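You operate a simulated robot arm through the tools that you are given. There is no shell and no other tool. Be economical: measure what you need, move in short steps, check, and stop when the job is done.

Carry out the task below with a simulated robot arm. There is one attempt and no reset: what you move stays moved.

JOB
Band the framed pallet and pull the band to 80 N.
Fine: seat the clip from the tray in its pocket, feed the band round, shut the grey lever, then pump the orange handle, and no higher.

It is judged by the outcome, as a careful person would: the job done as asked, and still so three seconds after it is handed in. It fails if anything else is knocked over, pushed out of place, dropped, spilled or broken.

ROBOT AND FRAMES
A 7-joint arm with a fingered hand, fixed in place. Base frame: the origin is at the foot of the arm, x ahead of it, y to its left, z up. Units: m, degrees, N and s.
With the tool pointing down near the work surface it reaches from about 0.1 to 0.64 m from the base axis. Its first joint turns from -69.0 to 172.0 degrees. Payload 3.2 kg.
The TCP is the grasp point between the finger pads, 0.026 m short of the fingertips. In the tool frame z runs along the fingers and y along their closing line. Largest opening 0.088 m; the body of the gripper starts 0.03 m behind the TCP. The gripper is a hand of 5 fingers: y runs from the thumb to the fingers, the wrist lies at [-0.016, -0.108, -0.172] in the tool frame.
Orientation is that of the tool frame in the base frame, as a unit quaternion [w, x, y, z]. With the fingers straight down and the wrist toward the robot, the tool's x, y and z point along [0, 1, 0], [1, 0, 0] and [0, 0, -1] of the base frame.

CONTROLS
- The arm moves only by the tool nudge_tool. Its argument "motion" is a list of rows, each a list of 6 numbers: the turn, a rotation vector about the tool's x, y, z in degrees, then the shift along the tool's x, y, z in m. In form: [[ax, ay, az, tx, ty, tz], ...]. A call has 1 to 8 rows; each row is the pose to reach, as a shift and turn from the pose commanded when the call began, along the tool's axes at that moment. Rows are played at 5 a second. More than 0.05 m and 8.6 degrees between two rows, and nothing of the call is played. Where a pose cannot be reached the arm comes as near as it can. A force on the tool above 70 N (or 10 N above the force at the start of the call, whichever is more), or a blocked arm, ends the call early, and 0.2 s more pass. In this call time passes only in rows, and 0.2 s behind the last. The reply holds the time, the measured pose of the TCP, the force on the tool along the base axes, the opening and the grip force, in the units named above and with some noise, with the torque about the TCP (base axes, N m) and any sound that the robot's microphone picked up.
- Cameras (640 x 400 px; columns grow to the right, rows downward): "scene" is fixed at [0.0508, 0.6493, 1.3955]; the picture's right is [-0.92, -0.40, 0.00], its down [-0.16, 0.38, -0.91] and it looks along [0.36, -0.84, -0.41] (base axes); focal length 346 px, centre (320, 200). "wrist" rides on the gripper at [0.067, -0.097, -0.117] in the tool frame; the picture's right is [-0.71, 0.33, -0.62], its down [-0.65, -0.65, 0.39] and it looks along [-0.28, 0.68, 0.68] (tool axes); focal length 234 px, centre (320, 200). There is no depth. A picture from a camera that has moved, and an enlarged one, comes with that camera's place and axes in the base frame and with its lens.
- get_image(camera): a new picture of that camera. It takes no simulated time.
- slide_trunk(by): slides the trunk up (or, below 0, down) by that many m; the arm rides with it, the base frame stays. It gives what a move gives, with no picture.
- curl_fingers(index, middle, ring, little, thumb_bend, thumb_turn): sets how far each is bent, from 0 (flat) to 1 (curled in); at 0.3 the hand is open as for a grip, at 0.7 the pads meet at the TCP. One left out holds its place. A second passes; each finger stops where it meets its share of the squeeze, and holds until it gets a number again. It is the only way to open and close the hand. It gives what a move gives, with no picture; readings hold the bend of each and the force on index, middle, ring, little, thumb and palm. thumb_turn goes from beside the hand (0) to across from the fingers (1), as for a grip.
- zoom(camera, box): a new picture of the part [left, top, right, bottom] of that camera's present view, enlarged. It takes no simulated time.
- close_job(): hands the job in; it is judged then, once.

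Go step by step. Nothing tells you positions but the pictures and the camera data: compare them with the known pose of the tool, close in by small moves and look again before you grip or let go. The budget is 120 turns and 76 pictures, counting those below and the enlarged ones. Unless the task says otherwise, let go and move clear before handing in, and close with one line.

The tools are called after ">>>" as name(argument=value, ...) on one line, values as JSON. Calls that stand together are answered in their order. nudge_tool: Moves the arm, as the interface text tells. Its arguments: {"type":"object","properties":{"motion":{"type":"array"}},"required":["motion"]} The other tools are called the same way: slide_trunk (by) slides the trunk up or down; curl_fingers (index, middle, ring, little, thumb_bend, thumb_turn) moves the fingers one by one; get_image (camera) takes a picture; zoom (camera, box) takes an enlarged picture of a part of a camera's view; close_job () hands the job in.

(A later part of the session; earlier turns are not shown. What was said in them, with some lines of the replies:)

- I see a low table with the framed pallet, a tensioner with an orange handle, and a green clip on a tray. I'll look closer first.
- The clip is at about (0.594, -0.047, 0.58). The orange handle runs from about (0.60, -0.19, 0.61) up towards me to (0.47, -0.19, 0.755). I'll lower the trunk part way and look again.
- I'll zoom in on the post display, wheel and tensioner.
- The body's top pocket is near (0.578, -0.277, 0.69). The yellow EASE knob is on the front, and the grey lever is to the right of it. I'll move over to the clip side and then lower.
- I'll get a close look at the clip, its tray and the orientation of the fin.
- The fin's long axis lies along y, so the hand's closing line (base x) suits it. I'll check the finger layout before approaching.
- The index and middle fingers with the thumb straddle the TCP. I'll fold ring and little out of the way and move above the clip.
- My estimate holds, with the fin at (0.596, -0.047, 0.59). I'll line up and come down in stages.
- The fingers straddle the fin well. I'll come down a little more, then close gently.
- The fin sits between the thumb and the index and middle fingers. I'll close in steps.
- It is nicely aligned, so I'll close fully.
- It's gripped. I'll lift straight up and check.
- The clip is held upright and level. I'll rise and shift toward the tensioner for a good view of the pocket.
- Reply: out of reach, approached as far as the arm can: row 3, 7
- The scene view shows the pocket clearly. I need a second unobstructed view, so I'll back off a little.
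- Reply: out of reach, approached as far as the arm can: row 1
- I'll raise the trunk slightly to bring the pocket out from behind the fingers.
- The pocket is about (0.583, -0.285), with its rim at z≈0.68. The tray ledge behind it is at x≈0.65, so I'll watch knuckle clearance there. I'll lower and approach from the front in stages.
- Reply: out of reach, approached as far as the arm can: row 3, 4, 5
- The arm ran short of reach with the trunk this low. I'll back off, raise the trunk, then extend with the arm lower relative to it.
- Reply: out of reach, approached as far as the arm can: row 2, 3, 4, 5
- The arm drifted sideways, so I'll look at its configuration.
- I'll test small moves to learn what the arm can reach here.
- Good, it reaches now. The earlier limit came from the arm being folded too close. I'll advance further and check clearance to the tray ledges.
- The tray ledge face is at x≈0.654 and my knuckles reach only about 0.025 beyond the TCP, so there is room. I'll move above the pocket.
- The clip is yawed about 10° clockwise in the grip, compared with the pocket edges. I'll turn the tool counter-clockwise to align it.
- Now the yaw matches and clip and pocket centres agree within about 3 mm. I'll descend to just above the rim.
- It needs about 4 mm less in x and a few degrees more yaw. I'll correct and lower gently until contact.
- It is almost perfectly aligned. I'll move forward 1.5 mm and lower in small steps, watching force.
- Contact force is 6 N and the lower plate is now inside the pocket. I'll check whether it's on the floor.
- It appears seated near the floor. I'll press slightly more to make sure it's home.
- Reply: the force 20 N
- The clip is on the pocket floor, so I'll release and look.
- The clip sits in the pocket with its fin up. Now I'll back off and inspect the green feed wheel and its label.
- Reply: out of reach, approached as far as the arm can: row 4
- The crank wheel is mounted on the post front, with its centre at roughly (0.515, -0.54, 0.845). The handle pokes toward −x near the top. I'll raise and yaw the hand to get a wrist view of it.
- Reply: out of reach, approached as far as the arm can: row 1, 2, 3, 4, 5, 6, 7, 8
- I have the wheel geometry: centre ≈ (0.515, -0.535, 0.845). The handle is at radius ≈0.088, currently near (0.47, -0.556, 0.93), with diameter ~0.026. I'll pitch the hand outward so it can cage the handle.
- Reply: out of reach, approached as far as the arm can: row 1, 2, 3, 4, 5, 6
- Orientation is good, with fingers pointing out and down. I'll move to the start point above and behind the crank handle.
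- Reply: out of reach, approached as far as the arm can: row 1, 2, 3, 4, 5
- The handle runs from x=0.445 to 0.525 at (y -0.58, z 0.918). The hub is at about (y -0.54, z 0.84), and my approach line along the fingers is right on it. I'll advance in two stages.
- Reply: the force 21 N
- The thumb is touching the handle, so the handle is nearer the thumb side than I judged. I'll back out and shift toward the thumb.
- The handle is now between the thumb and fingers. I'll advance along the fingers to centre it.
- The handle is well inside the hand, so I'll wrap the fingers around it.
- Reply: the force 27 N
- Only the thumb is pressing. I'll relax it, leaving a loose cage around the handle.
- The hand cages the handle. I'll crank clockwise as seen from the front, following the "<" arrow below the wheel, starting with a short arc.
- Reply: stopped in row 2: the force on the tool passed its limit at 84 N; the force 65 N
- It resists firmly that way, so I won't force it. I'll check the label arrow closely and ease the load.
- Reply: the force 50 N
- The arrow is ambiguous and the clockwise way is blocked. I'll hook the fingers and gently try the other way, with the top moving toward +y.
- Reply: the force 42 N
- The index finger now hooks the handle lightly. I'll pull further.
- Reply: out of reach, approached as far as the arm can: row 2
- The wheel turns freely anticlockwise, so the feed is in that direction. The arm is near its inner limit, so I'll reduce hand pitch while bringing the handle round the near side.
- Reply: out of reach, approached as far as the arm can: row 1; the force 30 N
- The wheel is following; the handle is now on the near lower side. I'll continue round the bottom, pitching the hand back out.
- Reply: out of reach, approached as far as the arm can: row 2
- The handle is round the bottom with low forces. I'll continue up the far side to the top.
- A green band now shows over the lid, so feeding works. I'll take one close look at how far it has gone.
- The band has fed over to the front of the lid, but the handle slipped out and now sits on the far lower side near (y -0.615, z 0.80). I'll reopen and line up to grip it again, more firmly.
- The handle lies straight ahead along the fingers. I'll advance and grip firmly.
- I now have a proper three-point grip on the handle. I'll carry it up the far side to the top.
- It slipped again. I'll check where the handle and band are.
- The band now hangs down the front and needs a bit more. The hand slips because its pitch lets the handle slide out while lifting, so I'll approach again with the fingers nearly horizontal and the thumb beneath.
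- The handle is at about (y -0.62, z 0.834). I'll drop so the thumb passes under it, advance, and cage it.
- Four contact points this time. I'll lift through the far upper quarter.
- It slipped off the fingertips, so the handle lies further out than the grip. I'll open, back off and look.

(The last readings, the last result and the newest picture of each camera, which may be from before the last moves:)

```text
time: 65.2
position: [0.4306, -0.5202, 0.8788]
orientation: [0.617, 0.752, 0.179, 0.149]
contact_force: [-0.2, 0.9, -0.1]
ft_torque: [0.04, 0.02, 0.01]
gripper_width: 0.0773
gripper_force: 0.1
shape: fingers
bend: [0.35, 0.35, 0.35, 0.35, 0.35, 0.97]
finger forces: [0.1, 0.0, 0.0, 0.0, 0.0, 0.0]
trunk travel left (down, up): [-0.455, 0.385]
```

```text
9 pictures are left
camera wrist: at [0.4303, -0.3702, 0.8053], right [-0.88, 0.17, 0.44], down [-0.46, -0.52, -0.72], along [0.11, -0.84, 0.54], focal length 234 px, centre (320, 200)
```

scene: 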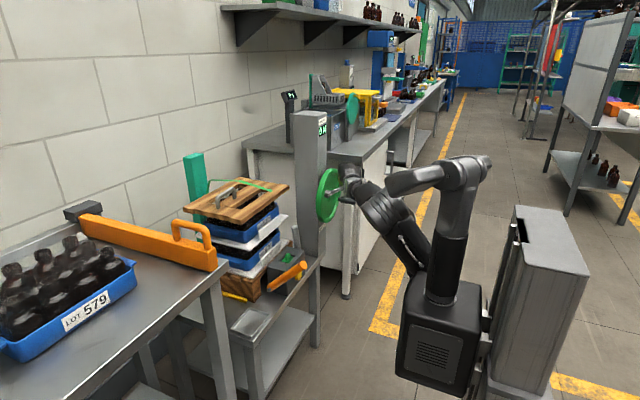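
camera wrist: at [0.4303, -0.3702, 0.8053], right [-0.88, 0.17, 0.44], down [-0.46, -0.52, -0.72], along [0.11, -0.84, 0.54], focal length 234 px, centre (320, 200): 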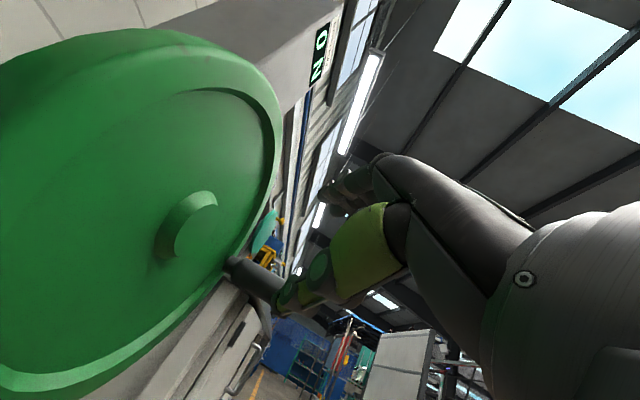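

The handle's real radius is nearer 0.1 m, so it sits at about (y -0.637, z 0.853). I'll go deeper this time and then wrap it.

>>> nudge_tool(motion=[[0, 0, 0, -0.018, -0.018, 0.03], [0, 0, 0, -0.022, -0.018, 0.065], [0, 0, 0, -0.022, -0.018, 0.1], [0, 0, 0, -0.022, -0.018, 0.125]])

>>> curl_fingers(index=0.8, middle=0.8, ring=0.8, little=0.8, thumb_bend=0.5)

```text
time: 66.2
position: [0.4664, -0.6355, 0.8363]
orientation: [0.617, 0.751, 0.179, 0.148]
contact_force: [0.2, -0.5, 0.6]
ft_torque: [0.01, -0.05, 0.01]
gripper_width: 0.0773
gripper_force: 0.1
shape: fingers
bend: [0.35, 0.35, 0.35, 0.35, 0.35, 0.97]
finger forces: [0.1, 0.0, 0.0, 0.0, 0.0, 0.0]
trunk travel left (down, up): [-0.455, 0.385]
```

```text
time: 67.2
position: [0.4666, -0.6369, 0.8342]
orientation: [0.616, 0.752, 0.179, 0.148]
contact_force: [3.7, -11.1, 2.2]
ft_torque: [0.05, 0.0, -0.1]
gripper_width: 0.0171
gripper_force: 5.0
shape: fingers
bend: [0.79, 0.8, 0.8, 0.8, 0.5, 0.97]
finger forces: [9.7, 0.0, 0.0, 0.0, 0.1, 0.1]
trunk travel left (down, up): [-0.455, 0.385]
```

The index is hooked behind the handle. I'll lift one step and check that it still holds.

>>> nudge_tool(motion=[[0, 0, 0, 0.002, 0.017, -0.006], [0, 0, 0, 0.0054, 0.0323, -0.0172]])

```text
time: 67.8
position: [0.4635, -0.6277, 0.871]
orientation: [0.618, 0.752, 0.177, 0.148]
contact_force: [-0.8, -18.6, 3.2]
ft_torque: [-0.07, -0.02, -0.13]
gripper_width: 0.0203
gripper_force: 8.6
shape: fingers
bend: [0.77, 0.79, 0.8, 0.8, 0.5, 0.97]
finger forces: [13.2, 4.6, 0.1, 0.0, 0.4, 0.1]
trunk travel left (down, up): [-0.455, 0.385]
```

It's still hooked but pulling too much sideways. I'll lift more vertically so the thumb picks it up.

>>> nudge_tool(motion=[[0, 0, 0, 0, 0.018, -0.002], [0, 0, 0, 0.003, 0.036, -0.01]])

```text
time: 68.4
position: [0.4675, -0.6198, 0.9083]
orientation: [0.617, 0.751, 0.182, 0.15]
contact_force: [-5.9, 3.4, -4.9]
ft_torque: [-0.02, 0.08, 0.06]
gripper_width: 0.0226
gripper_force: 6.1
shape: fingers
bend: [0.8, 0.8, 0.8, 0.8, 0.44, 0.98]
finger forces: [3.2, 0.0, 0.0, 0.0, 9.2, 0.1]
trunk travel left (down, up): [-0.455, 0.385]
```

The thumb is now lifting the handle and the wheel is moving. I'll continue over the top.

>>> nudge_tool(motion=[[0, 0, 0, 0.009, 0.0064, -0.0194], [0, 0, 0, 0.0176, 0.008, -0.037]])

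>>> zoom(camera="scene", box=[200, 140, 380, 290])

```text
time: 69.0
position: [0.4635, -0.5807, 0.9289]
orientation: [0.621, 0.748, 0.177, 0.152]
contact_force: [-3.5, -10.1, 19.2]
ft_torque: [-0.15, -0.09, -0.09]
gripper_width: 0.0238
gripper_force: 9.3
shape: fingers
bend: [0.79, 0.79, 0.8, 0.8, 0.5, 0.97]
finger forces: [11.0, 6.4, 1.3, 0.1, 0.3, 0.0]
trunk travel left (down, up): [-0.455, 0.385]
```

```text
2.67 times, centred on (290, 215) of scene
camera zoom: at [0.0508, 0.6493, 1.3955], right [-0.92, -0.4, 0.0], down [-0.16, 0.38, -0.91], along [0.36, -0.84, -0.41], focal length 924 px, centre (400, 160)
```

zoom: 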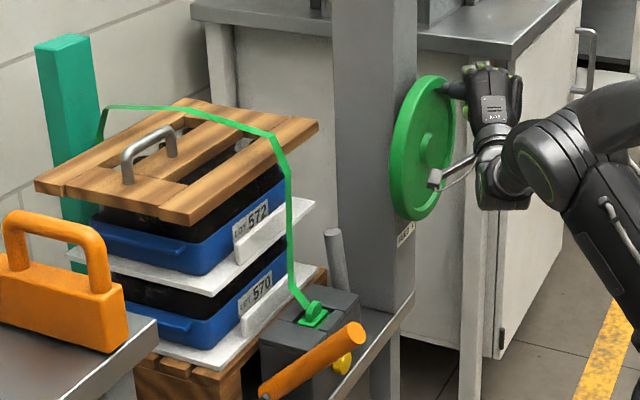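

The band has come down to the clip. I'll feed a touch more to see if it reaches a stop.

>>> nudge_tool(motion=[[0, 0, 0, 0.008, -0.009, -0.017], [0, 0, 0, 0.014, -0.018, -0.032]])

>>> zoom(camera="scene", box=[250, 180, 350, 290])

```text
time: 69.6
position: [0.4539, -0.5581, 0.9109]
orientation: [0.616, 0.756, 0.169, 0.147]
contact_force: [-5.3, -59.4, 18.3]
ft_torque: [0.73, -0.16, 0.03]
gripper_width: 0.0496
gripper_force: 27.5
shape: fingers
bend: [0.39, 0.48, 0.74, 0.8, 0.5, 0.97]
finger forces: [12.2, 21.0, 21.9, 0.0, 0.0, 0.1]
trunk travel left (down, up): [-0.455, 0.385]
```

```text
3.64 times, centred on (300, 235) of scene
camera zoom: at [0.0508, 0.6493, 1.3955], right [-0.92, -0.4, 0.0], down [-0.16, 0.38, -0.91], along [0.36, -0.84, -0.41], focal length 1259 px, centre (393, 73)
```

zoom: 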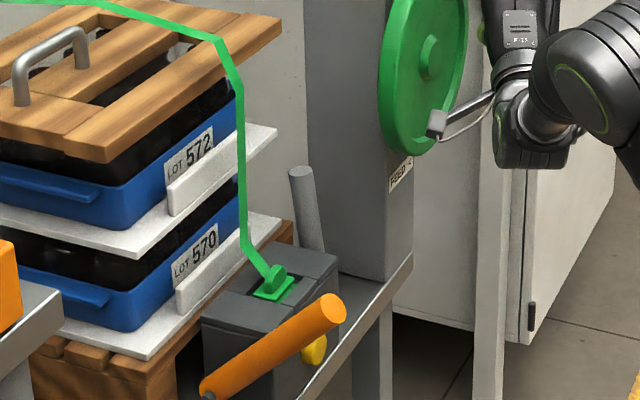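

The wheel resists firmly now and the band end is in the clip, so the band is fed. I'll let go of the handle and retreat.

>>> curl_fingers(index=0.3, middle=0.3, ring=0.3, little=0.3, thumb_bend=0.3)

>>> nudge_tool(motion=[[0, 0, 0, 0, 0, -0.04], [0, 0, 0, 0, 0, -0.08], [4, 0, -4, 0, 0, -0.11]])

```text
time: 70.6
position: [0.4638, -0.5439, 0.9112]
orientation: [0.617, 0.752, 0.18, 0.149]
contact_force: [0.3, 0.2, 0.3]
ft_torque: [-0.04, -0.01, -0.01]
gripper_width: 0.0874
gripper_force: 0.0
shape: fingers
bend: [0.3, 0.3, 0.3, 0.3, 0.3, 0.97]
finger forces: [0.0, 0.0, 0.1, 0.0, 0.0, 0.1]
trunk travel left (down, up): [-0.455, 0.385]
```

```text
time: 71.4
position: [0.4132, -0.4472, 0.9334]
orientation: [0.596, 0.765, 0.21, 0.12]
contact_force: [0.9, 0.6, 0.0]
ft_torque: [0.0, -0.02, 0.01]
gripper_width: 0.0878
gripper_force: 0.0
shape: fingers
bend: [0.3, 0.3, 0.3, 0.3, 0.3, 0.97]
finger forces: [0.0, 0.1, 0.0, 0.0, 0.0, 0.0]
trunk travel left (down, up): [-0.455, 0.385]
```

Clear of the handle. The grey lever is a rod from about (0.57, -0.38, 0.66) up to (0.596, -0.377, 0.764). I'll reorient to a mostly downward hand and go toward it.

>>> curl_fingers(index=0.42, middle=0.42, ring=1.0, little=1.0, thumb_bend=0.4)

>>> slide_trunk(by=-0.07)

>>> nudge_tool(motion=[[5.77, 4.46, -3.14, 0.016, 0.0035, -0.009], [11.55, 8.92, -6.27, 0.032, 0.007, -0.018], [17.3, 13.4, -9.4, 0.048, 0.0105, -0.027], [23.1, 17.85, -12.55, 0.064, 0.014, -0.036], [28.9, 22.3, -15.7, 0.08, 0.0175, -0.045], [34.65, 26.8, -18.8, 0.096, 0.021, -0.054], [40.4, 31.2, -22.0, 0.112, 0.0245, -0.063], [46.2, 35.7, -25.1, 0.1286, 0.028, -0.0726]])

```text
time: 72.4
position: [0.4132, -0.4495, 0.9327]
orientation: [0.595, 0.766, 0.211, 0.121]
contact_force: [0.4, -0.9, 1.1]
ft_torque: [0.0, 0.04, -0.01]
gripper_width: 0.0654
gripper_force: 0.1
shape: fingers
bend: [0.42, 0.42, 1.0, 1.0, 0.4, 0.97]
finger forces: [0.0, 0.0, 0.0, 0.1, 0.0, 0.0]
trunk travel left (down, up): [-0.455, 0.385]
```

```text
time: 73.5
position: [0.4139, -0.4484, 0.8629]
orientation: [0.596, 0.766, 0.21, 0.12]
contact_force: [0.5, -0.1, 1.1]
ft_torque: [0.01, -0.01, 0.04]
gripper_width: 0.0653
gripper_force: 0.1
shape: fingers
bend: [0.42, 0.42, 1.0, 1.0, 0.4, 0.97]
finger forces: [0.1, 0.0, 0.0, 0.0, 0.1, 0.1]
trunk travel left (down, up): [-0.385, 0.455]
```

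```text
time: 75.3
position: [0.5054, -0.337, 0.9015]
orientation: [0.174, 0.799, 0.561, 0.125]
contact_force: [0.1, -0.5, 0.2]
ft_torque: [-0.03, -0.02, 0.01]
gripper_width: 0.0649
gripper_force: 0.1
shape: fingers
bend: [0.42, 0.42, 1.0, 1.0, 0.4, 0.97]
finger forces: [0.0, 0.0, 0.0, 0.0, 0.1, 0.0]
out of reach, approached as far as the arm can: row 2, 3, 4, 5, 6, 7, 8
trunk travel left (down, up): [-0.385, 0.455]
```

The orientation is as intended. One wrist zoom to pin down the lever.

>>> zoom(camera="wrist", box=[180, 170, 360, 330])

```text
2.50 times, centred on (270, 250) of wrist
camera zoom: at [0.3994, -0.2277, 0.9663], right [-0.2, -0.68, 0.7], down [-0.63, -0.46, -0.63], along [0.75, -0.57, -0.33], focal length 585 px, centre (445, 75)
```

zoom: 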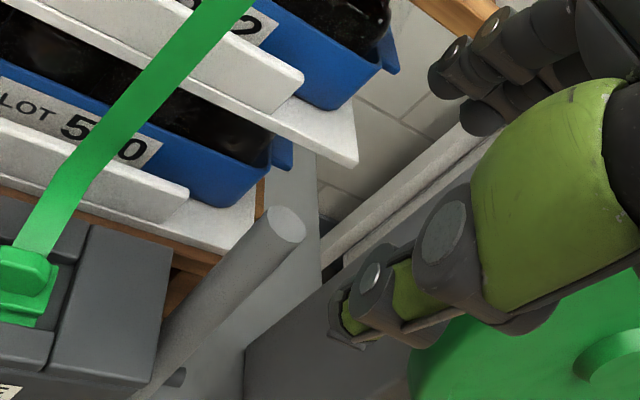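

The lever top is confirmed at (0.592, -0.378, 0.764). I'll come over it and lower so it sits between thumb and fingers.

>>> nudge_tool(motion=[[0, 0, 0, -0.003, 0.015, 0.045], [0, 0, 0, -0.006, 0.028, 0.085], [0, 0, 0, -0.008, 0.037, 0.123], [0, 0, 0, -0.0083, 0.028, 0.153], [0, 0, 0, -0.0086, 0.019, 0.18]])

>>> zoom(camera="wrist", box=[180, 150, 380, 330])

```text
time: 76.5
position: [0.5902, -0.3763, 0.7458]
orientation: [0.176, 0.799, 0.561, 0.125]
contact_force: [0.3, 0.0, 0.0]
ft_torque: [0.0, 0.02, 0.0]
gripper_width: 0.065
gripper_force: 0.0
shape: fingers
bend: [0.42, 0.42, 1.0, 1.0, 0.4, 0.97]
finger forces: [0.0, 0.0, 0.0, 0.0, 0.0, 0.1]
trunk travel left (down, up): [-0.385, 0.455]
```

```text
2.22 times, centred on (280, 240) of wrist
camera zoom: at [0.4834, -0.2662, 0.8108], right [-0.21, -0.68, 0.7], down [-0.62, -0.46, -0.63], along [0.75, -0.57, -0.33], focal length 520 px, centre (409, 111)
```

zoom: 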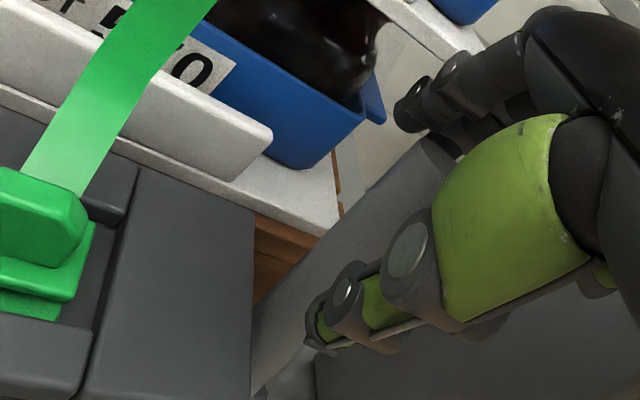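

The lever is between thumb and fingers. I'll close loosely and pull gently toward me.

>>> curl_fingers(index=0.6, middle=0.6, thumb_bend=0.5)

>>> nudge_tool(motion=[[0, 0, 0, -0.0034, -0.0085, -0.004], [0, 0, 0, -0.0086, -0.0213, -0.0099]])

```text
time: 77.5
position: [0.5894, -0.3747, 0.7472]
orientation: [0.176, 0.799, 0.561, 0.124]
contact_force: [4.9, -2.3, 5.5]
ft_torque: [-0.04, -0.1, 0.0]
gripper_width: 0.0367
gripper_force: 3.3
shape: fingers
bend: [0.59, 0.55, 1.0, 1.0, 0.5, 0.97]
finger forces: [1.1, 4.8, 0.0, 0.1, 0.1, 0.0]
trunk travel left (down, up): [-0.385, 0.455]
```

```text
time: 78.1
position: [0.5654, -0.373, 0.7441]
orientation: [0.173, 0.798, 0.564, 0.124]
contact_force: [4.1, 6.0, -3.6]
ft_torque: [-0.26, 0.11, -0.04]
gripper_width: 0.0354
gripper_force: 4.8
shape: fingers
bend: [0.6, 0.59, 1.0, 1.0, 0.5, 0.97]
finger forces: [0.0, 0.8, 0.1, 0.0, 0.0, 8.9]
trunk travel left (down, up): [-0.385, 0.455]
```

The lever swings toward me with little force. I'll continue the arc, riding higher so its tip clears my palm.

>>> nudge_tool(motion=[[0, 0, 0, -0.0045, -0.0017, -0.0255], [0, 0, 0, -0.011, -0.02, -0.029], [0, 0, 0, -0.0172, -0.0376, -0.0306]])

```text
time: 78.9
position: [0.5132, -0.3793, 0.7578]
orientation: [0.176, 0.802, 0.557, 0.124]
contact_force: [0.1, -1.4, 1.7]
ft_torque: [0.02, 0.0, 0.0]
gripper_width: 0.0356
gripper_force: 0.5
shape: fingers
bend: [0.6, 0.59, 1.0, 1.0, 0.5, 0.97]
finger forces: [0.1, 1.1, 0.0, 0.0, 0.0, 0.0]
trunk travel left (down, up): [-0.385, 0.455]
```

It's still tracking. I'll continue the arc downward.

>>> nudge_tool(motion=[[0, 0, 0, -0.0103, -0.035, 0.009], [0, 0, 0, -0.018, -0.0686, 0.03]])

>>> zoom(camera="scene", box=[250, 190, 350, 290])

```text
time: 79.5
position: [0.4614, -0.3772, 0.7004]
orientation: [0.177, 0.8, 0.56, 0.125]
contact_force: [-0.2, 0.2, 0.1]
ft_torque: [-0.02, 0.0, -0.01]
gripper_width: 0.0353
gripper_force: 0.1
shape: fingers
bend: [0.6, 0.6, 1.0, 1.0, 0.5, 0.97]
finger forces: [0.0, 0.0, 0.1, 0.1, 0.1, 0.0]
trunk travel left (down, up): [-0.385, 0.455]
```

```text
4.00 times, centred on (300, 240) of scene
camera zoom: at [0.0508, 0.6493, 1.3955], right [-0.92, -0.4, 0.0], down [-0.16, 0.38, -0.91], along [0.36, -0.84, -0.41], focal length 1385 px, centre (400, 40)
```

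zoom: 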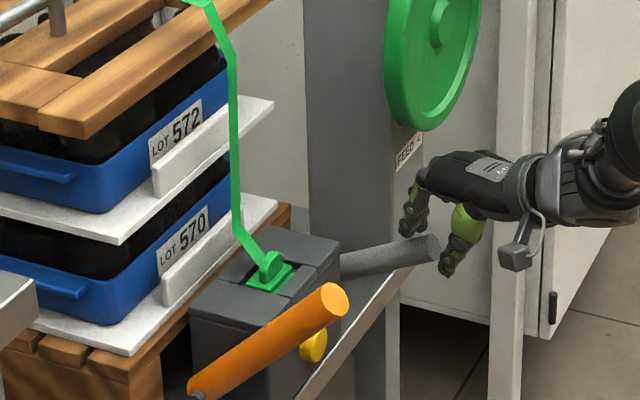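

The lever is now almost horizontal, about 15° above level. I'll lift, close the fingers, and press its end down to its stop.

>>> nudge_tool(motion=[[0, 0, 0, 0.003, -0.01, -0.035], [0, 0, 0, 0.006, -0.005, -0.065]])

>>> curl_fingers(index=0.8, middle=0.8, thumb_bend=0.7)

>>> nudge_tool(motion=[[0, 0, 0, 0.006, 0.025, 0.005], [0, 0, 0, 0.006, 0.015, 0.025], [0, 0, 0, 0.006, 0.006, 0.045]])

```text
time: 80.1
position: [0.4342, -0.362, 0.7591]
orientation: [0.176, 0.799, 0.561, 0.125]
contact_force: [0.2, -0.7, 0.7]
ft_torque: [-0.04, 0.05, -0.01]
gripper_width: 0.0356
gripper_force: 0.1
shape: fingers
bend: [0.6, 0.6, 1.0, 1.0, 0.5, 0.97]
finger forces: [0.0, 0.0, 0.1, 0.0, 0.0, 0.1]
trunk travel left (down, up): [-0.385, 0.455]
```

```text
time: 81.1
position: [0.435, -0.3614, 0.7581]
orientation: [0.175, 0.799, 0.562, 0.125]
contact_force: [1.1, 0.2, 0.2]
ft_torque: [0.01, 0.0, 0.0]
gripper_width: 0.0001
gripper_force: 0.1
shape: fingers
bend: [0.79, 0.8, 1.0, 1.0, 0.68, 0.97]
finger forces: [0.1, 0.0, 0.0, 0.0, 0.0, 0.0]
trunk travel left (down, up): [-0.385, 0.455]
```

```text
time: 81.9
position: [0.4587, -0.3628, 0.721]
orientation: [0.175, 0.8, 0.561, 0.125]
contact_force: [0.9, 0.2, -0.1]
ft_torque: [0.04, 0.02, -0.03]
gripper_width: 0.0005
gripper_force: 0.1
shape: fingers
bend: [0.79, 0.8, 1.0, 1.0, 0.68, 0.97]
finger forces: [0.0, 0.0, 0.0, 0.1, 0.0, 0.0]
trunk travel left (down, up): [-0.385, 0.455]
```

I'll shift over the lever end and press down in steps.

>>> nudge_tool(motion=[[0, 0, 0, -0.0071, 0.0168, 0.0077], [0, 0, 0, -0.0071, 0.0105, 0.0213], [0, 0, 0, -0.0071, 0.0043, 0.0349], [0, 0, 0, -0.0071, -0.002, 0.0485]])

```text
time: 82.9
position: [0.4771, -0.374, 0.6809]
orientation: [0.183, 0.796, 0.562, 0.129]
contact_force: [10.3, -1.2, 29.5]
ft_torque: [-0.35, 0.17, 0.1]
gripper_width: 0.0005
gripper_force: 15.2
shape: fingers
bend: [0.79, 0.91, 1.0, 1.0, 0.68, 0.97]
finger forces: [0.0, 30.2, 0.0, 0.1, 0.1, 0.0]
trunk travel left (down, up): [-0.385, 0.455]
```

30 N resisting suggests its stop. I'll press slightly more to confirm.

>>> nudge_tool(motion=[[0, 0, 0, 0, -0.003, 0.007], [0, 0, 0, 0, -0.006, 0.014]])

>>> nudge_tool(motion=[[0, 0, 0, 0, 0.01, -0.04], [0, 0, 0, 0.0, 0.0, -0.08], [0, 0, 0, 0.02, -0.04, -0.11]])

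>>> zoom(camera="scene", box=[250, 100, 370, 290])

```text
time: 83.5
position: [0.4795, -0.3726, 0.6696]
orientation: [0.185, 0.794, 0.563, 0.131]
contact_force: [16.7, 0.4, 38.8]
ft_torque: [-0.52, 0.42, 0.21]
gripper_width: 0.0003
gripper_force: 21.1
shape: fingers
bend: [0.79, 1.0, 1.0, 1.0, 0.68, 0.97]
finger forces: [0.0, 40.4, 1.7, 0.1, 0.0, 0.0]
trunk travel left (down, up): [-0.385, 0.455]
```

```text
refused: row 3 steps farther than a row can; nothing moved
```

```text
2.11 times, centred on (310, 195) of scene
camera zoom: at [0.0508, 0.6493, 1.3955], right [-0.92, -0.4, 0.0], down [-0.16, 0.38, -0.91], along [0.36, -0.84, -0.41], focal length 729 px, centre (341, 210)
```

zoom: 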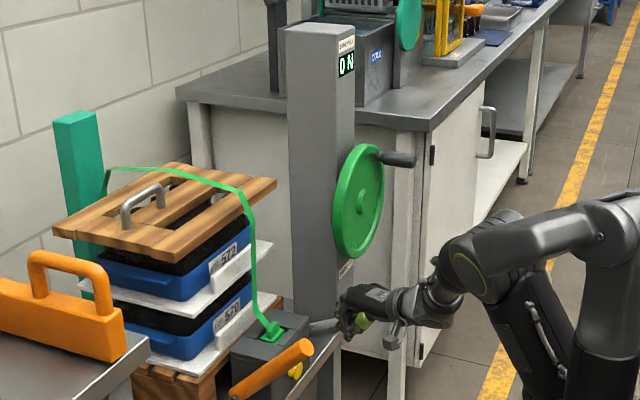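

The lever took 40 N without moving further, so it is at its shut stop. The band display reads 0 N. I'll lift clear and straighten the hand for the pump handle.

>>> nudge_tool(motion=[[0, 0, 0, 0, 0.019, -0.041], [8, 0, 0, 0, 0.0376, -0.0815], [16, 0, 0, 0, 0.056, -0.122], [24, 0, 0, 0, 0.073, -0.16], [24, 0, 0, 0, 0.084, -0.185]])

>>> slide_trunk(by=-0.09)

>>> curl_fingers(index=0.35, middle=0.35, ring=0.35, little=0.35, thumb_bend=0.35)

```text
time: 84.7
position: [0.4735, -0.3735, 0.8637]
orientation: [0.005, 0.819, 0.574, 0.005]
contact_force: [0.0, -0.2, -0.5]
ft_torque: [-0.02, 0.0, 0.02]
gripper_width: 0.0003
gripper_force: 0.1
shape: fingers
bend: [0.79, 0.8, 1.0, 1.0, 0.68, 0.97]
finger forces: [0.0, 0.0, 0.1, 0.0, 0.1, 0.0]
trunk travel left (down, up): [-0.385, 0.455]
```

```text
time: 85.9
position: [0.4742, -0.3746, 0.7729]
orientation: [0.004, 0.819, 0.574, 0.006]
contact_force: [-0.6, 0.1, 0.2]
ft_torque: [0.01, -0.02, 0.03]
gripper_width: 0.0006
gripper_force: 0.1
shape: fingers
bend: [0.79, 0.8, 1.0, 1.0, 0.68, 0.97]
finger forces: [0.0, 0.0, 0.0, 0.0, 0.1, 0.0]
trunk travel left (down, up): [-0.295, 0.545]
```

```text
time: 86.9
position: [0.4729, -0.3747, 0.7731]
orientation: [0.006, 0.819, 0.574, 0.005]
contact_force: [-0.2, 0.2, 0.3]
ft_torque: [0.0, -0.02, 0.03]
gripper_width: 0.0769
gripper_force: 0.0
shape: fingers
bend: [0.35, 0.35, 0.35, 0.35, 0.35, 0.97]
finger forces: [0.0, 0.1, 0.1, 0.0, 0.0, 0.1]
trunk travel left (down, up): [-0.295, 0.545]
```

I'll rise above the orange handle and move over its end, yawing so the fingers straddle it.

>>> nudge_tool(motion=[[0, 0, 0, 0, 0, -0.04], [0, 0, 0, 0, 0, -0.08], [0, 0, 7, 0.03, -0.009, -0.08], [0, 0, 14, 0.06, -0.018, -0.08], [0, 0, 21, 0.09, -0.027, -0.08], [0, 0, 28, 0.12, -0.036, -0.08], [0, 0, 35, 0.15, -0.046, -0.08], [0, 0, 42, 0.179, -0.055, -0.08]])

```text
time: 88.7
position: [0.4141, -0.3688, 0.822]
orientation: [-0.039, 0.974, 0.222, 0.023]
contact_force: [-2.3, 1.9, 6.7]
ft_torque: [-0.12, -0.09, 0.01]
gripper_width: 0.0773
gripper_force: 0.1
shape: fingers
bend: [0.35, 0.35, 0.35, 0.35, 0.35, 0.97]
finger forces: [0.0, 0.0, 0.0, 0.0, 0.0, 0.0]
out of reach, approached as far as the arm can: row 5, 6, 7, 8
trunk travel left (down, up): [-0.295, 0.545]
```

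The arm stalled partway with a small force. I'll step up slightly to check.

>>> nudge_tool(motion=[[0, 0, 0, 0, -0.005, -0.01], [0, 0, 0, 0, -0.01, -0.03]])

```text
time: 89.3
position: [0.4009, -0.3629, 0.8547]
orientation: [-0.033, 0.976, 0.216, 0.025]
contact_force: [-0.2, -0.1, 0.1]
ft_torque: [-0.01, 0.01, 0.0]
gripper_width: 0.0776
gripper_force: 0.0
shape: fingers
bend: [0.35, 0.35, 0.35, 0.35, 0.35, 0.97]
finger forces: [0.0, 0.0, 0.1, 0.1, 0.0, 0.1]
trunk travel left (down, up): [-0.295, 0.545]
```

Free again. I'll try moving toward the pump handle in smaller steps.

>>> nudge_tool(motion=[[0, 0, 0, 0.03, -0.025, 0], [0, 0, 0, 0.06, -0.05, 0], [0, 0, 0, 0.09, -0.08, 0], [0, 0, 0, 0.115, -0.105, 0], [0, 0, 0, 0.14, -0.126, 0]])

```text
time: 90.5
position: [0.397, -0.2994, 0.8443]
orientation: [-0.032, 0.975, 0.216, 0.026]
contact_force: [-0.3, -0.3, -0.5]
ft_torque: [-0.03, 0.0, -0.01]
gripper_width: 0.0776
gripper_force: 0.0
shape: fingers
bend: [0.35, 0.35, 0.35, 0.35, 0.35, 0.97]
finger forces: [0.0, 0.0, 0.0, 0.1, 0.0, 0.0]
out of reach, approached as far as the arm can: row 1, 2, 3, 4, 5
trunk travel left (down, up): [-0.295, 0.545]
```

That yaw is out of range here. I'll return to a near-zero yaw, which worked in this area before, and pump with a closed fist from above.

>>> nudge_tool(motion=[[0, 0, -8, 0.009, -0.0015, -0.003], [0, 0, -16, 0.017, -0.003, -0.006], [0, 0, -24, 0.026, -0.0045, -0.009], [0, 0, -32, 0.034, -0.006, -0.012], [0, 0, -40, 0.043, -0.0075, -0.014], [0, 0, -48, 0.0515, -0.009, -0.016]])

>>> curl_fingers(index=1.0, middle=1.0, ring=1.0, little=1.0, thumb_bend=0.6)

```text
time: 91.9
position: [0.4388, -0.2695, 0.8634]
orientation: [-0.02, 0.803, 0.594, 0.037]
contact_force: [-0.1, -0.2, -0.2]
ft_torque: [0.0, -0.03, -0.01]
gripper_width: 0.0775
gripper_force: 0.0
shape: fingers
bend: [0.35, 0.35, 0.35, 0.35, 0.35, 0.97]
finger forces: [0.0, 0.0, 0.1, 0.1, 0.1, 0.1]
out of reach, approached as far as the arm can: row 3, 4, 5
trunk travel left (down, up): [-0.295, 0.545]
```

```text
time: 92.9
position: [0.4395, -0.2708, 0.8635]
orientation: [-0.02, 0.804, 0.593, 0.037]
contact_force: [0.4, 0.1, -0.5]
ft_torque: [0.04, 0.02, -0.01]
gripper_width: 0.0421
gripper_force: 0.1
shape: fingers
bend: [1.0, 1.0, 1.0, 1.0, 0.6, 0.97]
finger forces: [0.0, 0.1, 0.0, 0.1, 0.0, 0.1]
trunk travel left (down, up): [-0.295, 0.545]
```

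I'll tuck the thumb, centre the fist over the handle's end, and lower until touching.

>>> curl_fingers(thumb_bend=0.95)

>>> nudge_tool(motion=[[0, 0, 0, 0.035, -0.005, 0], [0, 0, 0, 0.07, -0.009, 0], [0, 0, 0, 0.096, -0.0125, 0.02], [0, 0, 0, 0.096, -0.0125, 0.05]])

```text
time: 93.9
position: [0.4392, -0.2702, 0.8646]
orientation: [-0.019, 0.804, 0.594, 0.036]
contact_force: [0.4, 0.4, 0.1]
ft_torque: [-0.02, 0.02, 0.02]
gripper_width: 0.0297
gripper_force: 0.0
shape: fingers
bend: [1.0, 1.0, 1.0, 1.0, 0.87, 0.97]
finger forces: [0.0, 0.0, 0.0, 0.0, 0.1, 0.1]
trunk travel left (down, up): [-0.295, 0.545]
```

```text
time: 94.9
position: [0.5107, -0.2084, 0.8453]
orientation: [-0.019, 0.803, 0.594, 0.037]
contact_force: [-0.3, 0.6, -0.2]
ft_torque: [0.0, 0.0, -0.01]
gripper_width: 0.0298
gripper_force: 0.0
shape: fingers
bend: [1.0, 1.0, 1.0, 1.0, 0.87, 0.97]
finger forces: [0.0, 0.1, 0.0, 0.0, 0.0, 0.1]
out of reach, approached as far as the arm can: row 1, 2, 3, 4
trunk travel left (down, up): [-0.295, 0.545]
```

The arm settled at a slightly different spot with a small tilt. I'll correct the tilt and step toward the handle's end.

>>> nudge_tool(motion=[[0.4, -2.4, 0, 0.006, -0.02, 0.0], [0.7, -4.8, 0, 0.012, -0.04, 0.0], [0.7, -4.8, 0, 0.017, -0.057, 0.01]])

```text
time: 95.7
position: [0.5044, -0.205, 0.8592]
orientation: [0.001, 0.804, 0.595, -0.001]
contact_force: [0.2, -0.2, 0.0]
ft_torque: [-0.02, 0.0, -0.06]
gripper_width: 0.03
gripper_force: 0.1
shape: fingers
bend: [1.0, 1.0, 1.0, 1.0, 0.87, 0.97]
finger forces: [0.0, 0.0, 0.0, 0.0, 0.0, 0.1]
out of reach, approached as far as the arm can: row 1, 2, 3
trunk travel left (down, up): [-0.295, 0.545]
```

I'll try approaching from a different side to get the elbow into a better posture: over toward +y first, then in.

>>> nudge_tool(motion=[[0, 0, -4, 0.03, -0.01, 0], [0, 0, -8, 0.06, -0.02, 0], [0, 0, -12, 0.09, -0.035, 0], [0, 0, -17, 0.12, -0.055, 0], [0, 0, -17, 0.13, -0.085, 0]])

```text
time: 96.9
position: [0.53, -0.0726, 0.8924]
orientation: [0.0, 0.707, 0.707, -0.001]
contact_force: [-0.3, 0.0, -0.1]
ft_torque: [-0.01, -0.01, 0.01]
gripper_width: 0.0299
gripper_force: 0.0
shape: fingers
bend: [1.0, 1.0, 1.0, 1.0, 0.87, 0.97]
finger forces: [0.0, 0.0, 0.1, 0.1, 0.1, 0.1]
out of reach, approached as far as the arm can: row 1, 2, 3, 4, 5
trunk travel left (down, up): [-0.295, 0.545]
```

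I'll command a longer retreat; earlier the arm passed such a spot and then followed.

>>> nudge_tool(motion=[[0, 0, 0, -0.01, -0.04, 0], [0, 0, 0, -0.03, -0.08, 0], [0, 0, 0, -0.06, -0.12, 0], [0, 0, 0, -0.09, -0.12, 0.0]])

```text
time: 97.9
position: [0.4716, -0.1483, 0.9428]
orientation: [0.001, 0.707, 0.707, 0.0]
contact_force: [0.3, 0.6, -0.8]
ft_torque: [0.0, 0.01, 0.01]
gripper_width: 0.03
gripper_force: 0.1
shape: fingers
bend: [1.0, 1.0, 1.0, 1.0, 0.87, 0.97]
finger forces: [0.0, 0.0, 0.0, 0.0, 0.0, 0.1]
out of reach, approached as far as the arm can: row 1, 2, 3, 4
trunk travel left (down, up): [-0.295, 0.545]
```

The arm's inner limit is the problem. Tilting the hand back puts the wrist further out over the same point, so I'll tilt while moving over the handle end.

>>> nudge_tool(motion=[[7, 0, 0, -0.007, -0.001, 0.012], [14, 0, 0, -0.014, -0.003, 0.025], [21, 0, 0, -0.021, -0.005, 0.045], [27, 0, 0, -0.027, -0.006, 0.063]])

```text
time: 98.9
position: [0.4629, -0.1702, 0.8873]
orientation: [-0.14, 0.697, 0.69, -0.134]
contact_force: [-0.4, -0.1, -0.1]
ft_torque: [0.03, -0.01, 0.02]
gripper_width: 0.0299
gripper_force: 0.0
shape: fingers
bend: [1.0, 1.0, 1.0, 1.0, 0.87, 0.97]
finger forces: [0.1, 0.0, 0.1, 0.1, 0.1, 0.0]
out of reach, approached as far as the arm can: row 2, 4
trunk travel left (down, up): [-0.295, 0.545]
```

Good. Now I'll lower with the trunk, which moves straight down without reach trouble, until I touch the handle.

>>> slide_trunk(by=-0.07)

>>> slide_trunk(by=-0.03)

```text
time: 100.0
position: [0.4653, -0.1697, 0.8164]
orientation: [-0.14, 0.696, 0.691, -0.135]
contact_force: [0.3, 0.1, -0.7]
ft_torque: [0.02, 0.0, 0.04]
gripper_width: 0.0299
gripper_force: 0.1
shape: fingers
bend: [1.0, 1.0, 1.0, 1.0, 0.87, 0.97]
finger forces: [0.1, 0.0, 0.0, 0.0, 0.0, 0.1]
trunk travel left (down, up): [-0.225, 0.615]
```

```text
time: 100.8
position: [0.4641, -0.17, 0.7857]
orientation: [-0.14, 0.697, 0.691, -0.134]
contact_force: [0.3, -0.4, -0.5]
ft_torque: [0.01, 0.01, 0.01]
gripper_width: 0.0299
gripper_force: 0.1
shape: fingers
bend: [1.0, 1.0, 1.0, 1.0, 0.87, 0.97]
finger forces: [0.0, 0.1, 0.0, 0.0, 0.0, 0.1]
trunk travel left (down, up): [-0.195, 0.645]
```

Not touching yet; continuing in small steps.

>>> slide_trunk(by=-0.02)

>>> slide_trunk(by=-0.02)

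```text
time: 101.4
position: [0.4647, -0.1709, 0.7658]
orientation: [-0.14, 0.696, 0.691, -0.134]
contact_force: [-0.6, 0.7, -0.5]
ft_torque: [0.01, 0.01, 0.01]
gripper_width: 0.0302
gripper_force: 0.0
shape: fingers
bend: [1.0, 1.0, 1.0, 1.0, 0.87, 0.97]
finger forces: [0.0, 0.0, 0.0, 0.1, 0.0, 0.0]
trunk travel left (down, up): [-0.175, 0.665]
```

```text
time: 102.1
position: [0.4649, -0.1704, 0.7456]
orientation: [-0.14, 0.696, 0.691, -0.134]
contact_force: [0.9, 0.8, 1.0]
ft_torque: [-0.01, 0.04, 0.07]
gripper_width: 0.0301
gripper_force: 1.0
shape: fingers
bend: [1.0, 1.0, 1.0, 1.0, 0.87, 0.97]
finger forces: [0.1, 1.5, 0.0, 0.1, 0.0, 0.0]
trunk travel left (down, up): [-0.155, 0.685]
```

Touching at z≈0.746. Now a first short, cautious stroke.

>>> slide_trunk(by=-0.03)

```text
time: 102.8
position: [0.4638, -0.1692, 0.7157]
orientation: [-0.14, 0.696, 0.691, -0.134]
contact_force: [1.4, 1.2, 1.5]
ft_torque: [0.02, -0.01, 0.05]
gripper_width: 0.0299
gripper_force: 0.8
shape: fingers
bend: [1.0, 1.0, 1.0, 1.0, 0.87, 0.97]
finger forces: [0.0, 2.7, 0.1, 0.0, 0.0, 0.0]
trunk travel left (down, up): [-0.125, 0.715]
```

The handle moves with about 2 N. I'll continue this stroke and then read the display.

>>> slide_trunk(by=-0.04)

>>> zoom(camera="scene", box=[240, 110, 360, 300])

```text
time: 103.7
position: [0.4643, -0.1702, 0.6773]
orientation: [-0.14, 0.697, 0.691, -0.134]
contact_force: [1.2, 2.9, 5.1]
ft_torque: [-0.05, -0.04, 0.07]
gripper_width: 0.0296
gripper_force: 2.4
shape: fingers
bend: [1.0, 1.0, 1.0, 1.0, 0.87, 0.97]
finger forces: [0.0, 4.7, 0.0, 0.0, 0.0, 0.0]
trunk travel left (down, up): [-0.085, 0.755]
```

```text
2.11 times, centred on (300, 205) of scene
camera zoom: at [0.0508, 0.6493, 1.3955], right [-0.92, -0.4, 0.0], down [-0.16, 0.38, -0.91], along [0.36, -0.84, -0.41], focal length 729 px, centre (362, 190)
```

zoom: 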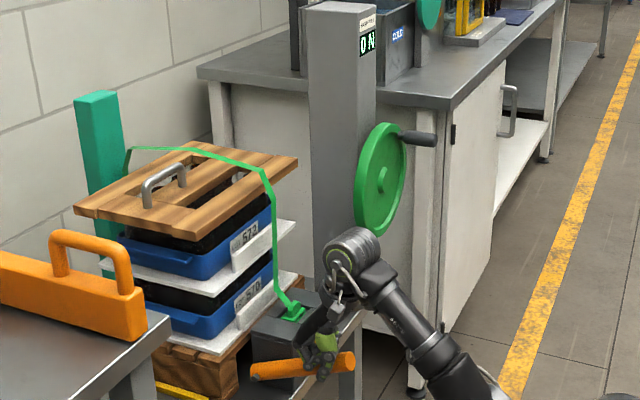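

The handle went down to about horizontal and the display still shows 0 N while slack is taken up. I'll raise and check whether the handle springs back by feeling where contact happens.

>>> slide_trunk(by=0.075)

>>> slide_trunk(by=-0.04)

```text
time: 104.8
position: [0.4638, -0.1708, 0.7516]
orientation: [-0.141, 0.696, 0.691, -0.136]
contact_force: [0.5, 0.5, 0.6]
ft_torque: [0.04, 0.02, 0.05]
gripper_width: 0.03
gripper_force: 0.1
shape: fingers
bend: [1.0, 1.0, 1.0, 1.0, 0.87, 0.97]
finger forces: [0.1, 0.0, 0.0, 0.0, 0.1, 0.0]
trunk travel left (down, up): [-0.16, 0.68]
```

```text
time: 105.6
position: [0.4647, -0.1706, 0.7108]
orientation: [-0.14, 0.697, 0.69, -0.133]
contact_force: [2.6, 1.6, 2.3]
ft_torque: [-0.02, -0.02, 0.05]
gripper_width: 0.0298
gripper_force: 1.5
shape: fingers
bend: [1.0, 1.0, 1.0, 1.0, 0.87, 0.97]
finger forces: [0.0, 2.7, 0.0, 0.0, 0.1, 0.1]
trunk travel left (down, up): [-0.12, 0.72]
```

The handle springs back, so the strokes repeat. I'll make a fuller stroke and watch the force and any sound.

>>> slide_trunk(by=-0.045)

>>> slide_trunk(by=-0.02)

```text
time: 106.5
position: [0.4643, -0.1689, 0.6666]
orientation: [-0.14, 0.696, 0.691, -0.135]
contact_force: [0.4, 2.9, 5.6]
ft_torque: [-0.09, -0.12, 0.04]
gripper_width: 0.0298
gripper_force: 2.2
shape: fingers
bend: [1.0, 1.0, 1.0, 1.0, 0.87, 0.97]
finger forces: [0.0, 5.4, 0.0, 0.0, 0.0, 0.0]
trunk travel left (down, up): [-0.075, 0.765]
```

```text
time: 107.2
position: [0.464, -0.1691, 0.6464]
orientation: [-0.14, 0.697, 0.69, -0.135]
contact_force: [-1.9, 3.4, 7.5]
ft_torque: [-0.09, -0.1, 0.05]
gripper_width: 0.0302
gripper_force: 3.4
shape: fingers
bend: [1.0, 1.0, 1.0, 1.0, 0.87, 0.97]
finger forces: [0.0, 7.2, 0.0, 0.1, 0.0, 0.1]
trunk travel left (down, up): [-0.055, 0.785]
```

Still only spring load. I'll go a little further down.

>>> slide_trunk(by=-0.025)

>>> slide_trunk(by=-0.02)

```text
time: 107.9
position: [0.4622, -0.1694, 0.6229]
orientation: [-0.138, 0.696, 0.692, -0.134]
contact_force: [4.5, 7.1, 20.9]
ft_torque: [-0.23, -0.49, 0.23]
gripper_width: 0.0304
gripper_force: 11.0
shape: fingers
bend: [1.0, 1.0, 1.0, 1.0, 0.87, 0.97]
finger forces: [0.0, 21.6, 0.1, 0.0, 0.1, 0.0]
trunk travel left (down, up): [-0.03, 0.81]
```

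```text
time: 108.4
position: [0.4615, -0.1659, 0.6195]
orientation: [-0.121, 0.697, 0.696, -0.122]
contact_force: [-2.9, 6.3, 24.1]
ft_torque: [-0.54, -0.48, 0.11]
gripper_width: 0.03
gripper_force: 14.2
shape: fingers
bend: [1.0, 1.0, 1.0, 1.0, 0.87, 0.97]
finger forces: [0.0, 19.3, 9.4, 0.0, 0.0, 0.1]
trunk travel left (down, up): [-0.018, 0.822]
stopped: the force on the tool passed its limit at 81 N (the readings are from after the stop); the commanded pose is now the measured one
```

That is the bottom stop. I'll return to the top and make a second stroke, comparing force at mid-stroke with the spring-only values.

>>> slide_trunk(by=0.13)

>>> slide_trunk(by=-0.075)

```text
time: 109.9
position: [0.4648, -0.1694, 0.7451]
orientation: [-0.128, 0.698, 0.693, -0.126]
contact_force: [1.2, 0.9, 1.1]
ft_torque: [0.0, -0.03, 0.02]
gripper_width: 0.03
gripper_force: 0.6
shape: fingers
bend: [1.0, 1.0, 1.0, 1.0, 0.87, 0.97]
finger forces: [0.0, 1.5, 0.0, 0.0, 0.0, 0.1]
trunk travel left (down, up): [-0.148, 0.692]
```

```text
time: 111.1
position: [0.4647, -0.1683, 0.6719]
orientation: [-0.126, 0.698, 0.694, -0.125]
contact_force: [-0.1, 3.1, 5.3]
ft_torque: [-0.04, -0.06, 0.08]
gripper_width: 0.0301
gripper_force: 3.2
shape: fingers
bend: [1.0, 1.0, 1.0, 1.0, 0.87, 0.97]
finger forces: [0.0, 5.3, 0.0, 0.1, 0.0, 0.0]
trunk travel left (down, up): [-0.073, 0.767]
```

Mid-stroke force looks unchanged, so I need the display. I'll raise and spend one picture.

>>> slide_trunk(by=0.1)

>>> zoom(camera="scene", box=[270, 115, 350, 275])

```text
time: 112.4
position: [0.464, -0.1693, 0.7701]
orientation: [-0.127, 0.698, 0.694, -0.127]
contact_force: [-0.8, 0.1, -0.9]
ft_torque: [0.02, 0.03, 0.02]
gripper_width: 0.0305
gripper_force: 0.1
shape: fingers
bend: [1.0, 1.0, 1.0, 1.0, 0.87, 0.97]
finger forces: [0.0, 0.0, 0.0, 0.0, 0.0, 0.1]
trunk travel left (down, up): [-0.173, 0.667]
```

```text
2.50 times, centred on (310, 195) of scene
camera zoom: at [0.0508, 0.6493, 1.3955], right [-0.92, -0.4, 0.0], down [-0.16, 0.38, -0.91], along [0.36, -0.84, -0.41], focal length 866 px, centre (345, 212)
```

zoom: 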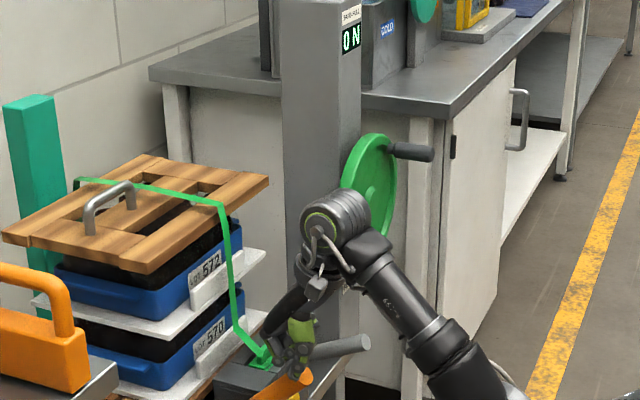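

The display is still 0 N, and the lever's tip sits slightly raised, so it isn't fully shut. I'll go press it down harder with the fist, using the trunk.

>>> slide_trunk(by=0.06)

>>> nudge_tool(motion=[[0, 0, 0, -0.04, 0, 0], [0, 0, 0, -0.08, -0.002, 0], [0, 0, 0, -0.12, -0.004, 0], [0, 0, 0, -0.16, -0.006, 0.002], [0, 0, 0, -0.19, -0.009, 0.003]])

>>> slide_trunk(by=-0.09)

```text
time: 113.4
position: [0.4647, -0.1698, 0.8303]
orientation: [-0.126, 0.698, 0.694, -0.126]
contact_force: [0.5, 0.0, -0.5]
ft_torque: [0.04, 0.02, -0.01]
gripper_width: 0.0302
gripper_force: 0.1
shape: fingers
bend: [1.0, 1.0, 1.0, 1.0, 0.87, 0.97]
finger forces: [0.1, 0.0, 0.0, 0.0, 0.1, 0.0]
trunk travel left (down, up): [-0.233, 0.607]
```

```text
time: 114.6
position: [0.4313, -0.3241, 0.8156]
orientation: [-0.126, 0.698, 0.694, -0.127]
contact_force: [-0.4, 0.1, 0.5]
ft_torque: [0.01, -0.03, 0.03]
gripper_width: 0.0299
gripper_force: 0.0
shape: fingers
bend: [1.0, 1.0, 1.0, 1.0, 0.87, 0.97]
finger forces: [0.0, 0.0, 0.0, 0.2, 0.0, 0.0]
out of reach, approached as far as the arm can: row 1, 2, 3, 4, 5
trunk travel left (down, up): [-0.233, 0.607]
```

```text
time: 115.8
position: [0.4325, -0.323, 0.7268]
orientation: [-0.125, 0.697, 0.694, -0.127]
contact_force: [0.0, 0.4, 0.4]
ft_torque: [-0.03, 0.0, 0.0]
gripper_width: 0.0302
gripper_force: 0.1
shape: fingers
bend: [1.0, 1.0, 1.0, 1.0, 0.87, 0.97]
finger forces: [0.0, 0.0, 0.0, 0.0, 0.0, 0.1]
trunk travel left (down, up): [-0.143, 0.697]
```

I need the trunk a bit higher for reach here. I'll raise it, straighten the hand, and move over the lever end.

>>> slide_trunk(by=0.12)

>>> nudge_tool(motion=[[-8, 0, 0, -0.012, 0.014, 0.0125], [-16, 0, 0, -0.025, 0.028, 0.025], [-20, 0, 0, -0.037, 0.045, 0.045], [-20, 0, 0, -0.037, 0.058, 0.078]])

```text
time: 117.3
position: [0.4319, -0.3247, 0.847]
orientation: [-0.125, 0.697, 0.694, -0.126]
contact_force: [-0.6, 0.0, 0.4]
ft_torque: [0.0, 0.01, -0.03]
gripper_width: 0.0297
gripper_force: 0.0
shape: fingers
bend: [1.0, 1.0, 1.0, 1.0, 0.87, 0.97]
finger forces: [0.1, 0.0, 0.0, 0.1, 0.0, 0.0]
trunk travel left (down, up): [-0.263, 0.577]
```

```text
time: 118.3
position: [0.4583, -0.3607, 0.7521]
orientation: [-0.002, 0.709, 0.705, -0.004]
contact_force: [0.2, -0.2, 0.7]
ft_torque: [-0.04, 0.04, 0.03]
gripper_width: 0.03
gripper_force: 0.0
shape: fingers
bend: [1.0, 1.0, 1.0, 1.0, 0.87, 0.97]
finger forces: [0.0, 0.1, 0.1, 0.0, 0.0, 0.0]
trunk travel left (down, up): [-0.263, 0.577]
```

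In place above the lever's end. I'll press down with the trunk.

>>> slide_trunk(by=-0.06)

>>> slide_trunk(by=-0.03)

```text
time: 119.3
position: [0.4591, -0.3601, 0.6923]
orientation: [-0.002, 0.709, 0.705, -0.004]
contact_force: [-1.3, 0.6, 0.1]
ft_torque: [-0.03, -0.02, -0.03]
gripper_width: 0.0301
gripper_force: 0.1
shape: fingers
bend: [1.0, 1.0, 1.0, 1.0, 0.87, 0.97]
finger forces: [0.0, 0.0, 0.0, 0.0, 0.0, 0.0]
trunk travel left (down, up): [-0.203, 0.637]
```

```text
time: 120.1
position: [0.4592, -0.3592, 0.6726]
orientation: [0.009, 0.71, 0.704, -0.003]
contact_force: [12.6, -12.1, 41.5]
ft_torque: [-1.04, -0.31, 0.2]
gripper_width: 0.0301
gripper_force: 22.6
shape: fingers
bend: [1.0, 1.0, 1.0, 1.0, 0.87, 0.97]
finger forces: [0.0, 0.0, 45.6, 0.0, 0.0, 0.0]
trunk travel left (down, up): [-0.173, 0.667]
```

Same firm stop as before. One slightly harder press to rule out a latch.

>>> slide_trunk(by=-0.006)

```text
time: 120.6
position: [0.4595, -0.3615, 0.6704]
orientation: [0.016, 0.71, 0.704, -0.001]
contact_force: [15.3, -17.0, 61.6]
ft_torque: [-1.58, -0.46, 0.34]
gripper_width: 0.03
gripper_force: 33.1
shape: fingers
bend: [1.0, 1.0, 1.0, 1.0, 0.87, 0.97]
finger forces: [0.0, 0.0, 65.8, 0.0, 0.0, 0.1]
trunk travel left (down, up): [-0.167, 0.673]
```

The lever is definitely at its stop, so it's shut. The band's bump at the back of the lid has been shrinking, so the strokes are taking up slack. Back to the pump handle.

>>> slide_trunk(by=0.14)

>>> nudge_tool(motion=[[5, 0, 0, 0.038, 0.001, -0.015], [10, 0, 0, 0.076, 0.002, -0.03], [15, 0, 0, 0.114, 0.003, -0.045], [20, 0, 0, 0.152, 0.004, -0.06], [25, 0, 0, 0.19, 0.005, -0.075]])

```text
time: 122.3
position: [0.4585, -0.3606, 0.7967]
orientation: [-0.003, 0.709, 0.705, -0.004]
contact_force: [0.1, -0.1, 0.3]
ft_torque: [0.0, -0.03, -0.04]
gripper_width: 0.03
gripper_force: 0.1
shape: fingers
bend: [1.0, 1.0, 1.0, 1.0, 0.87, 0.97]
finger forces: [0.0, 0.0, 0.0, 0.0, 0.1, 0.0]
trunk travel left (down, up): [-0.307, 0.533]
```

```text
time: 123.5
position: [0.4645, -0.1689, 0.8726]
orientation: [-0.157, 0.692, 0.687, -0.156]
contact_force: [0.7, 0.4, 0.8]
ft_torque: [-0.03, -0.01, 0.01]
gripper_width: 0.0298
gripper_force: 0.2
shape: fingers
bend: [1.0, 1.0, 1.0, 1.0, 0.87, 0.97]
finger forces: [0.0, 0.0, 0.1, 0.0, 0.0, 0.0]
trunk travel left (down, up): [-0.307, 0.533]
```

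I'm back over the pump handle. Next is a full stroke, with the force noted near the bottom.

>>> slide_trunk(by=-0.2)

>>> slide_trunk(by=-0.035)

>>> slide_trunk(by=0.115)

>>> slide_trunk(by=-0.08)

>>> slide_trunk(by=-0.035)

```text
time: 125.7
position: [0.4662, -0.1706, 0.6726]
orientation: [-0.156, 0.691, 0.688, -0.156]
contact_force: [0.0, 3.3, 4.2]
ft_torque: [-0.07, -0.08, 0.04]
gripper_width: 0.0299
gripper_force: 2.7
shape: fingers
bend: [1.0, 1.0, 1.0, 1.0, 0.87, 0.97]
finger forces: [0.0, 5.3, 0.1, 0.0, 0.1, 0.1]
trunk travel left (down, up): [-0.107, 0.733]
```

```text
time: 126.5
position: [0.4653, -0.1694, 0.6376]
orientation: [-0.155, 0.691, 0.688, -0.157]
contact_force: [-1.2, 4.4, 7.5]
ft_torque: [-0.1, -0.17, 0.08]
gripper_width: 0.0299
gripper_force: 3.9
shape: fingers
bend: [1.0, 1.0, 1.0, 1.0, 0.87, 0.97]
finger forces: [0.0, 8.2, 0.1, 0.1, 0.0, 0.1]
trunk travel left (down, up): [-0.072, 0.768]
```

```text
time: 127.9
position: [0.4655, -0.1701, 0.7509]
orientation: [-0.157, 0.691, 0.688, -0.158]
contact_force: [-0.4, 0.3, 0.8]
ft_torque: [-0.02, -0.02, -0.01]
gripper_width: 0.0299
gripper_force: 0.1
shape: fingers
bend: [1.0, 1.0, 1.0, 1.0, 0.87, 0.97]
finger forces: [0.0, 0.1, 0.1, 0.0, 0.0, 0.0]
trunk travel left (down, up): [-0.187, 0.653]
```

```text
time: 129.1
position: [0.4653, -0.1689, 0.6716]
orientation: [-0.156, 0.692, 0.687, -0.156]
contact_force: [1.3, 2.6, 4.7]
ft_torque: [-0.09, -0.08, 0.07]
gripper_width: 0.0299
gripper_force: 2.4
shape: fingers
bend: [1.0, 1.0, 1.0, 1.0, 0.87, 0.97]
finger forces: [0.0, 5.2, 0.0, 0.1, 0.0, 0.0]
trunk travel left (down, up): [-0.107, 0.733]
```

```text
time: 129.9
position: [0.4641, -0.169, 0.6378]
orientation: [-0.155, 0.691, 0.688, -0.158]
contact_force: [-1.0, 3.6, 7.2]
ft_torque: [-0.09, -0.16, 0.08]
gripper_width: 0.03
gripper_force: 4.6
shape: fingers
bend: [1.0, 1.0, 1.0, 1.0, 0.87, 0.97]
finger forces: [0.0, 8.1, 0.0, 0.1, 0.1, 0.1]
trunk travel left (down, up): [-0.072, 0.768]
```

Handle load isn't changing with strokes. I'll finish this stroke to the bottom, raise, and spend the last picture on the display, band and lever together.

>>> slide_trunk(by=-0.013)

>>> slide_trunk(by=0.135)

>>> zoom(camera="scene", box=[265, 115, 345, 275])

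```text
time: 130.5
position: [0.4637, -0.1703, 0.6262]
orientation: [-0.154, 0.691, 0.689, -0.156]
contact_force: [2.5, 3.9, 14.3]
ft_torque: [-0.21, -0.32, 0.13]
gripper_width: 0.03
gripper_force: 7.6
shape: fingers
bend: [1.0, 1.0, 1.0, 1.0, 0.87, 0.97]
finger forces: [0.0, 15.2, 0.1, 0.0, 0.0, 0.1]
trunk travel left (down, up): [-0.059, 0.781]
```

```text
time: 132.1
position: [0.4664, -0.1716, 0.7581]
orientation: [-0.157, 0.691, 0.688, -0.157]
contact_force: [-0.1, 0.0, 0.1]
ft_torque: [0.01, -0.01, 0.03]
gripper_width: 0.0301
gripper_force: 0.1
shape: fingers
bend: [1.0, 1.0, 1.0, 1.0, 0.87, 0.97]
finger forces: [0.0, 0.0, 0.0, 0.0, 0.1, 0.0]
trunk travel left (down, up): [-0.194, 0.646]
```

```text
2.50 times, centred on (305, 195) of scene
camera zoom: at [0.0508, 0.6493, 1.3955], right [-0.92, -0.4, 0.0], down [-0.16, 0.38, -0.91], along [0.36, -0.84, -0.41], focal length 866 px, centre (358, 212)
```

zoom: 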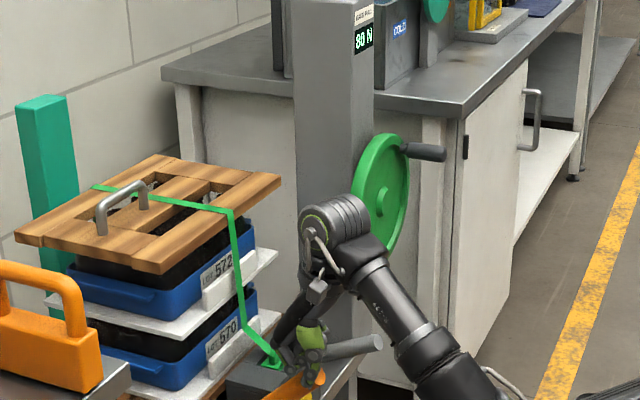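

The display reads 80 N, the band is taut over the lid, and the lever is down. I'll stop pumping and move straight up, clear of everything.

>>> slide_trunk(by=0.2)

```text
time: 134.3
position: [0.4651, -0.1714, 0.9594]
orientation: [-0.157, 0.691, 0.688, -0.157]
contact_force: [-0.5, -0.7, 1.1]
ft_torque: [0.01, 0.0, -0.02]
gripper_width: 0.0298
gripper_force: 0.2
shape: fingers
bend: [1.0, 1.0, 1.0, 1.0, 0.87, 0.97]
finger forces: [0.0, 0.1, 0.0, 0.1, 0.0, 0.0]
trunk travel left (down, up): [-0.394, 0.446]
```

The hand is clear and nothing else was disturbed, so I'm handing the job in.

>>> close_job()

```text
The job is handed in.
```

I seated the clip, fed the band round, shut the grey lever and pumped the band to what I read as 80 N. That reading comes from one small, slightly blurred picture of the display, taken with my last picture, so I couldn't re-check it.
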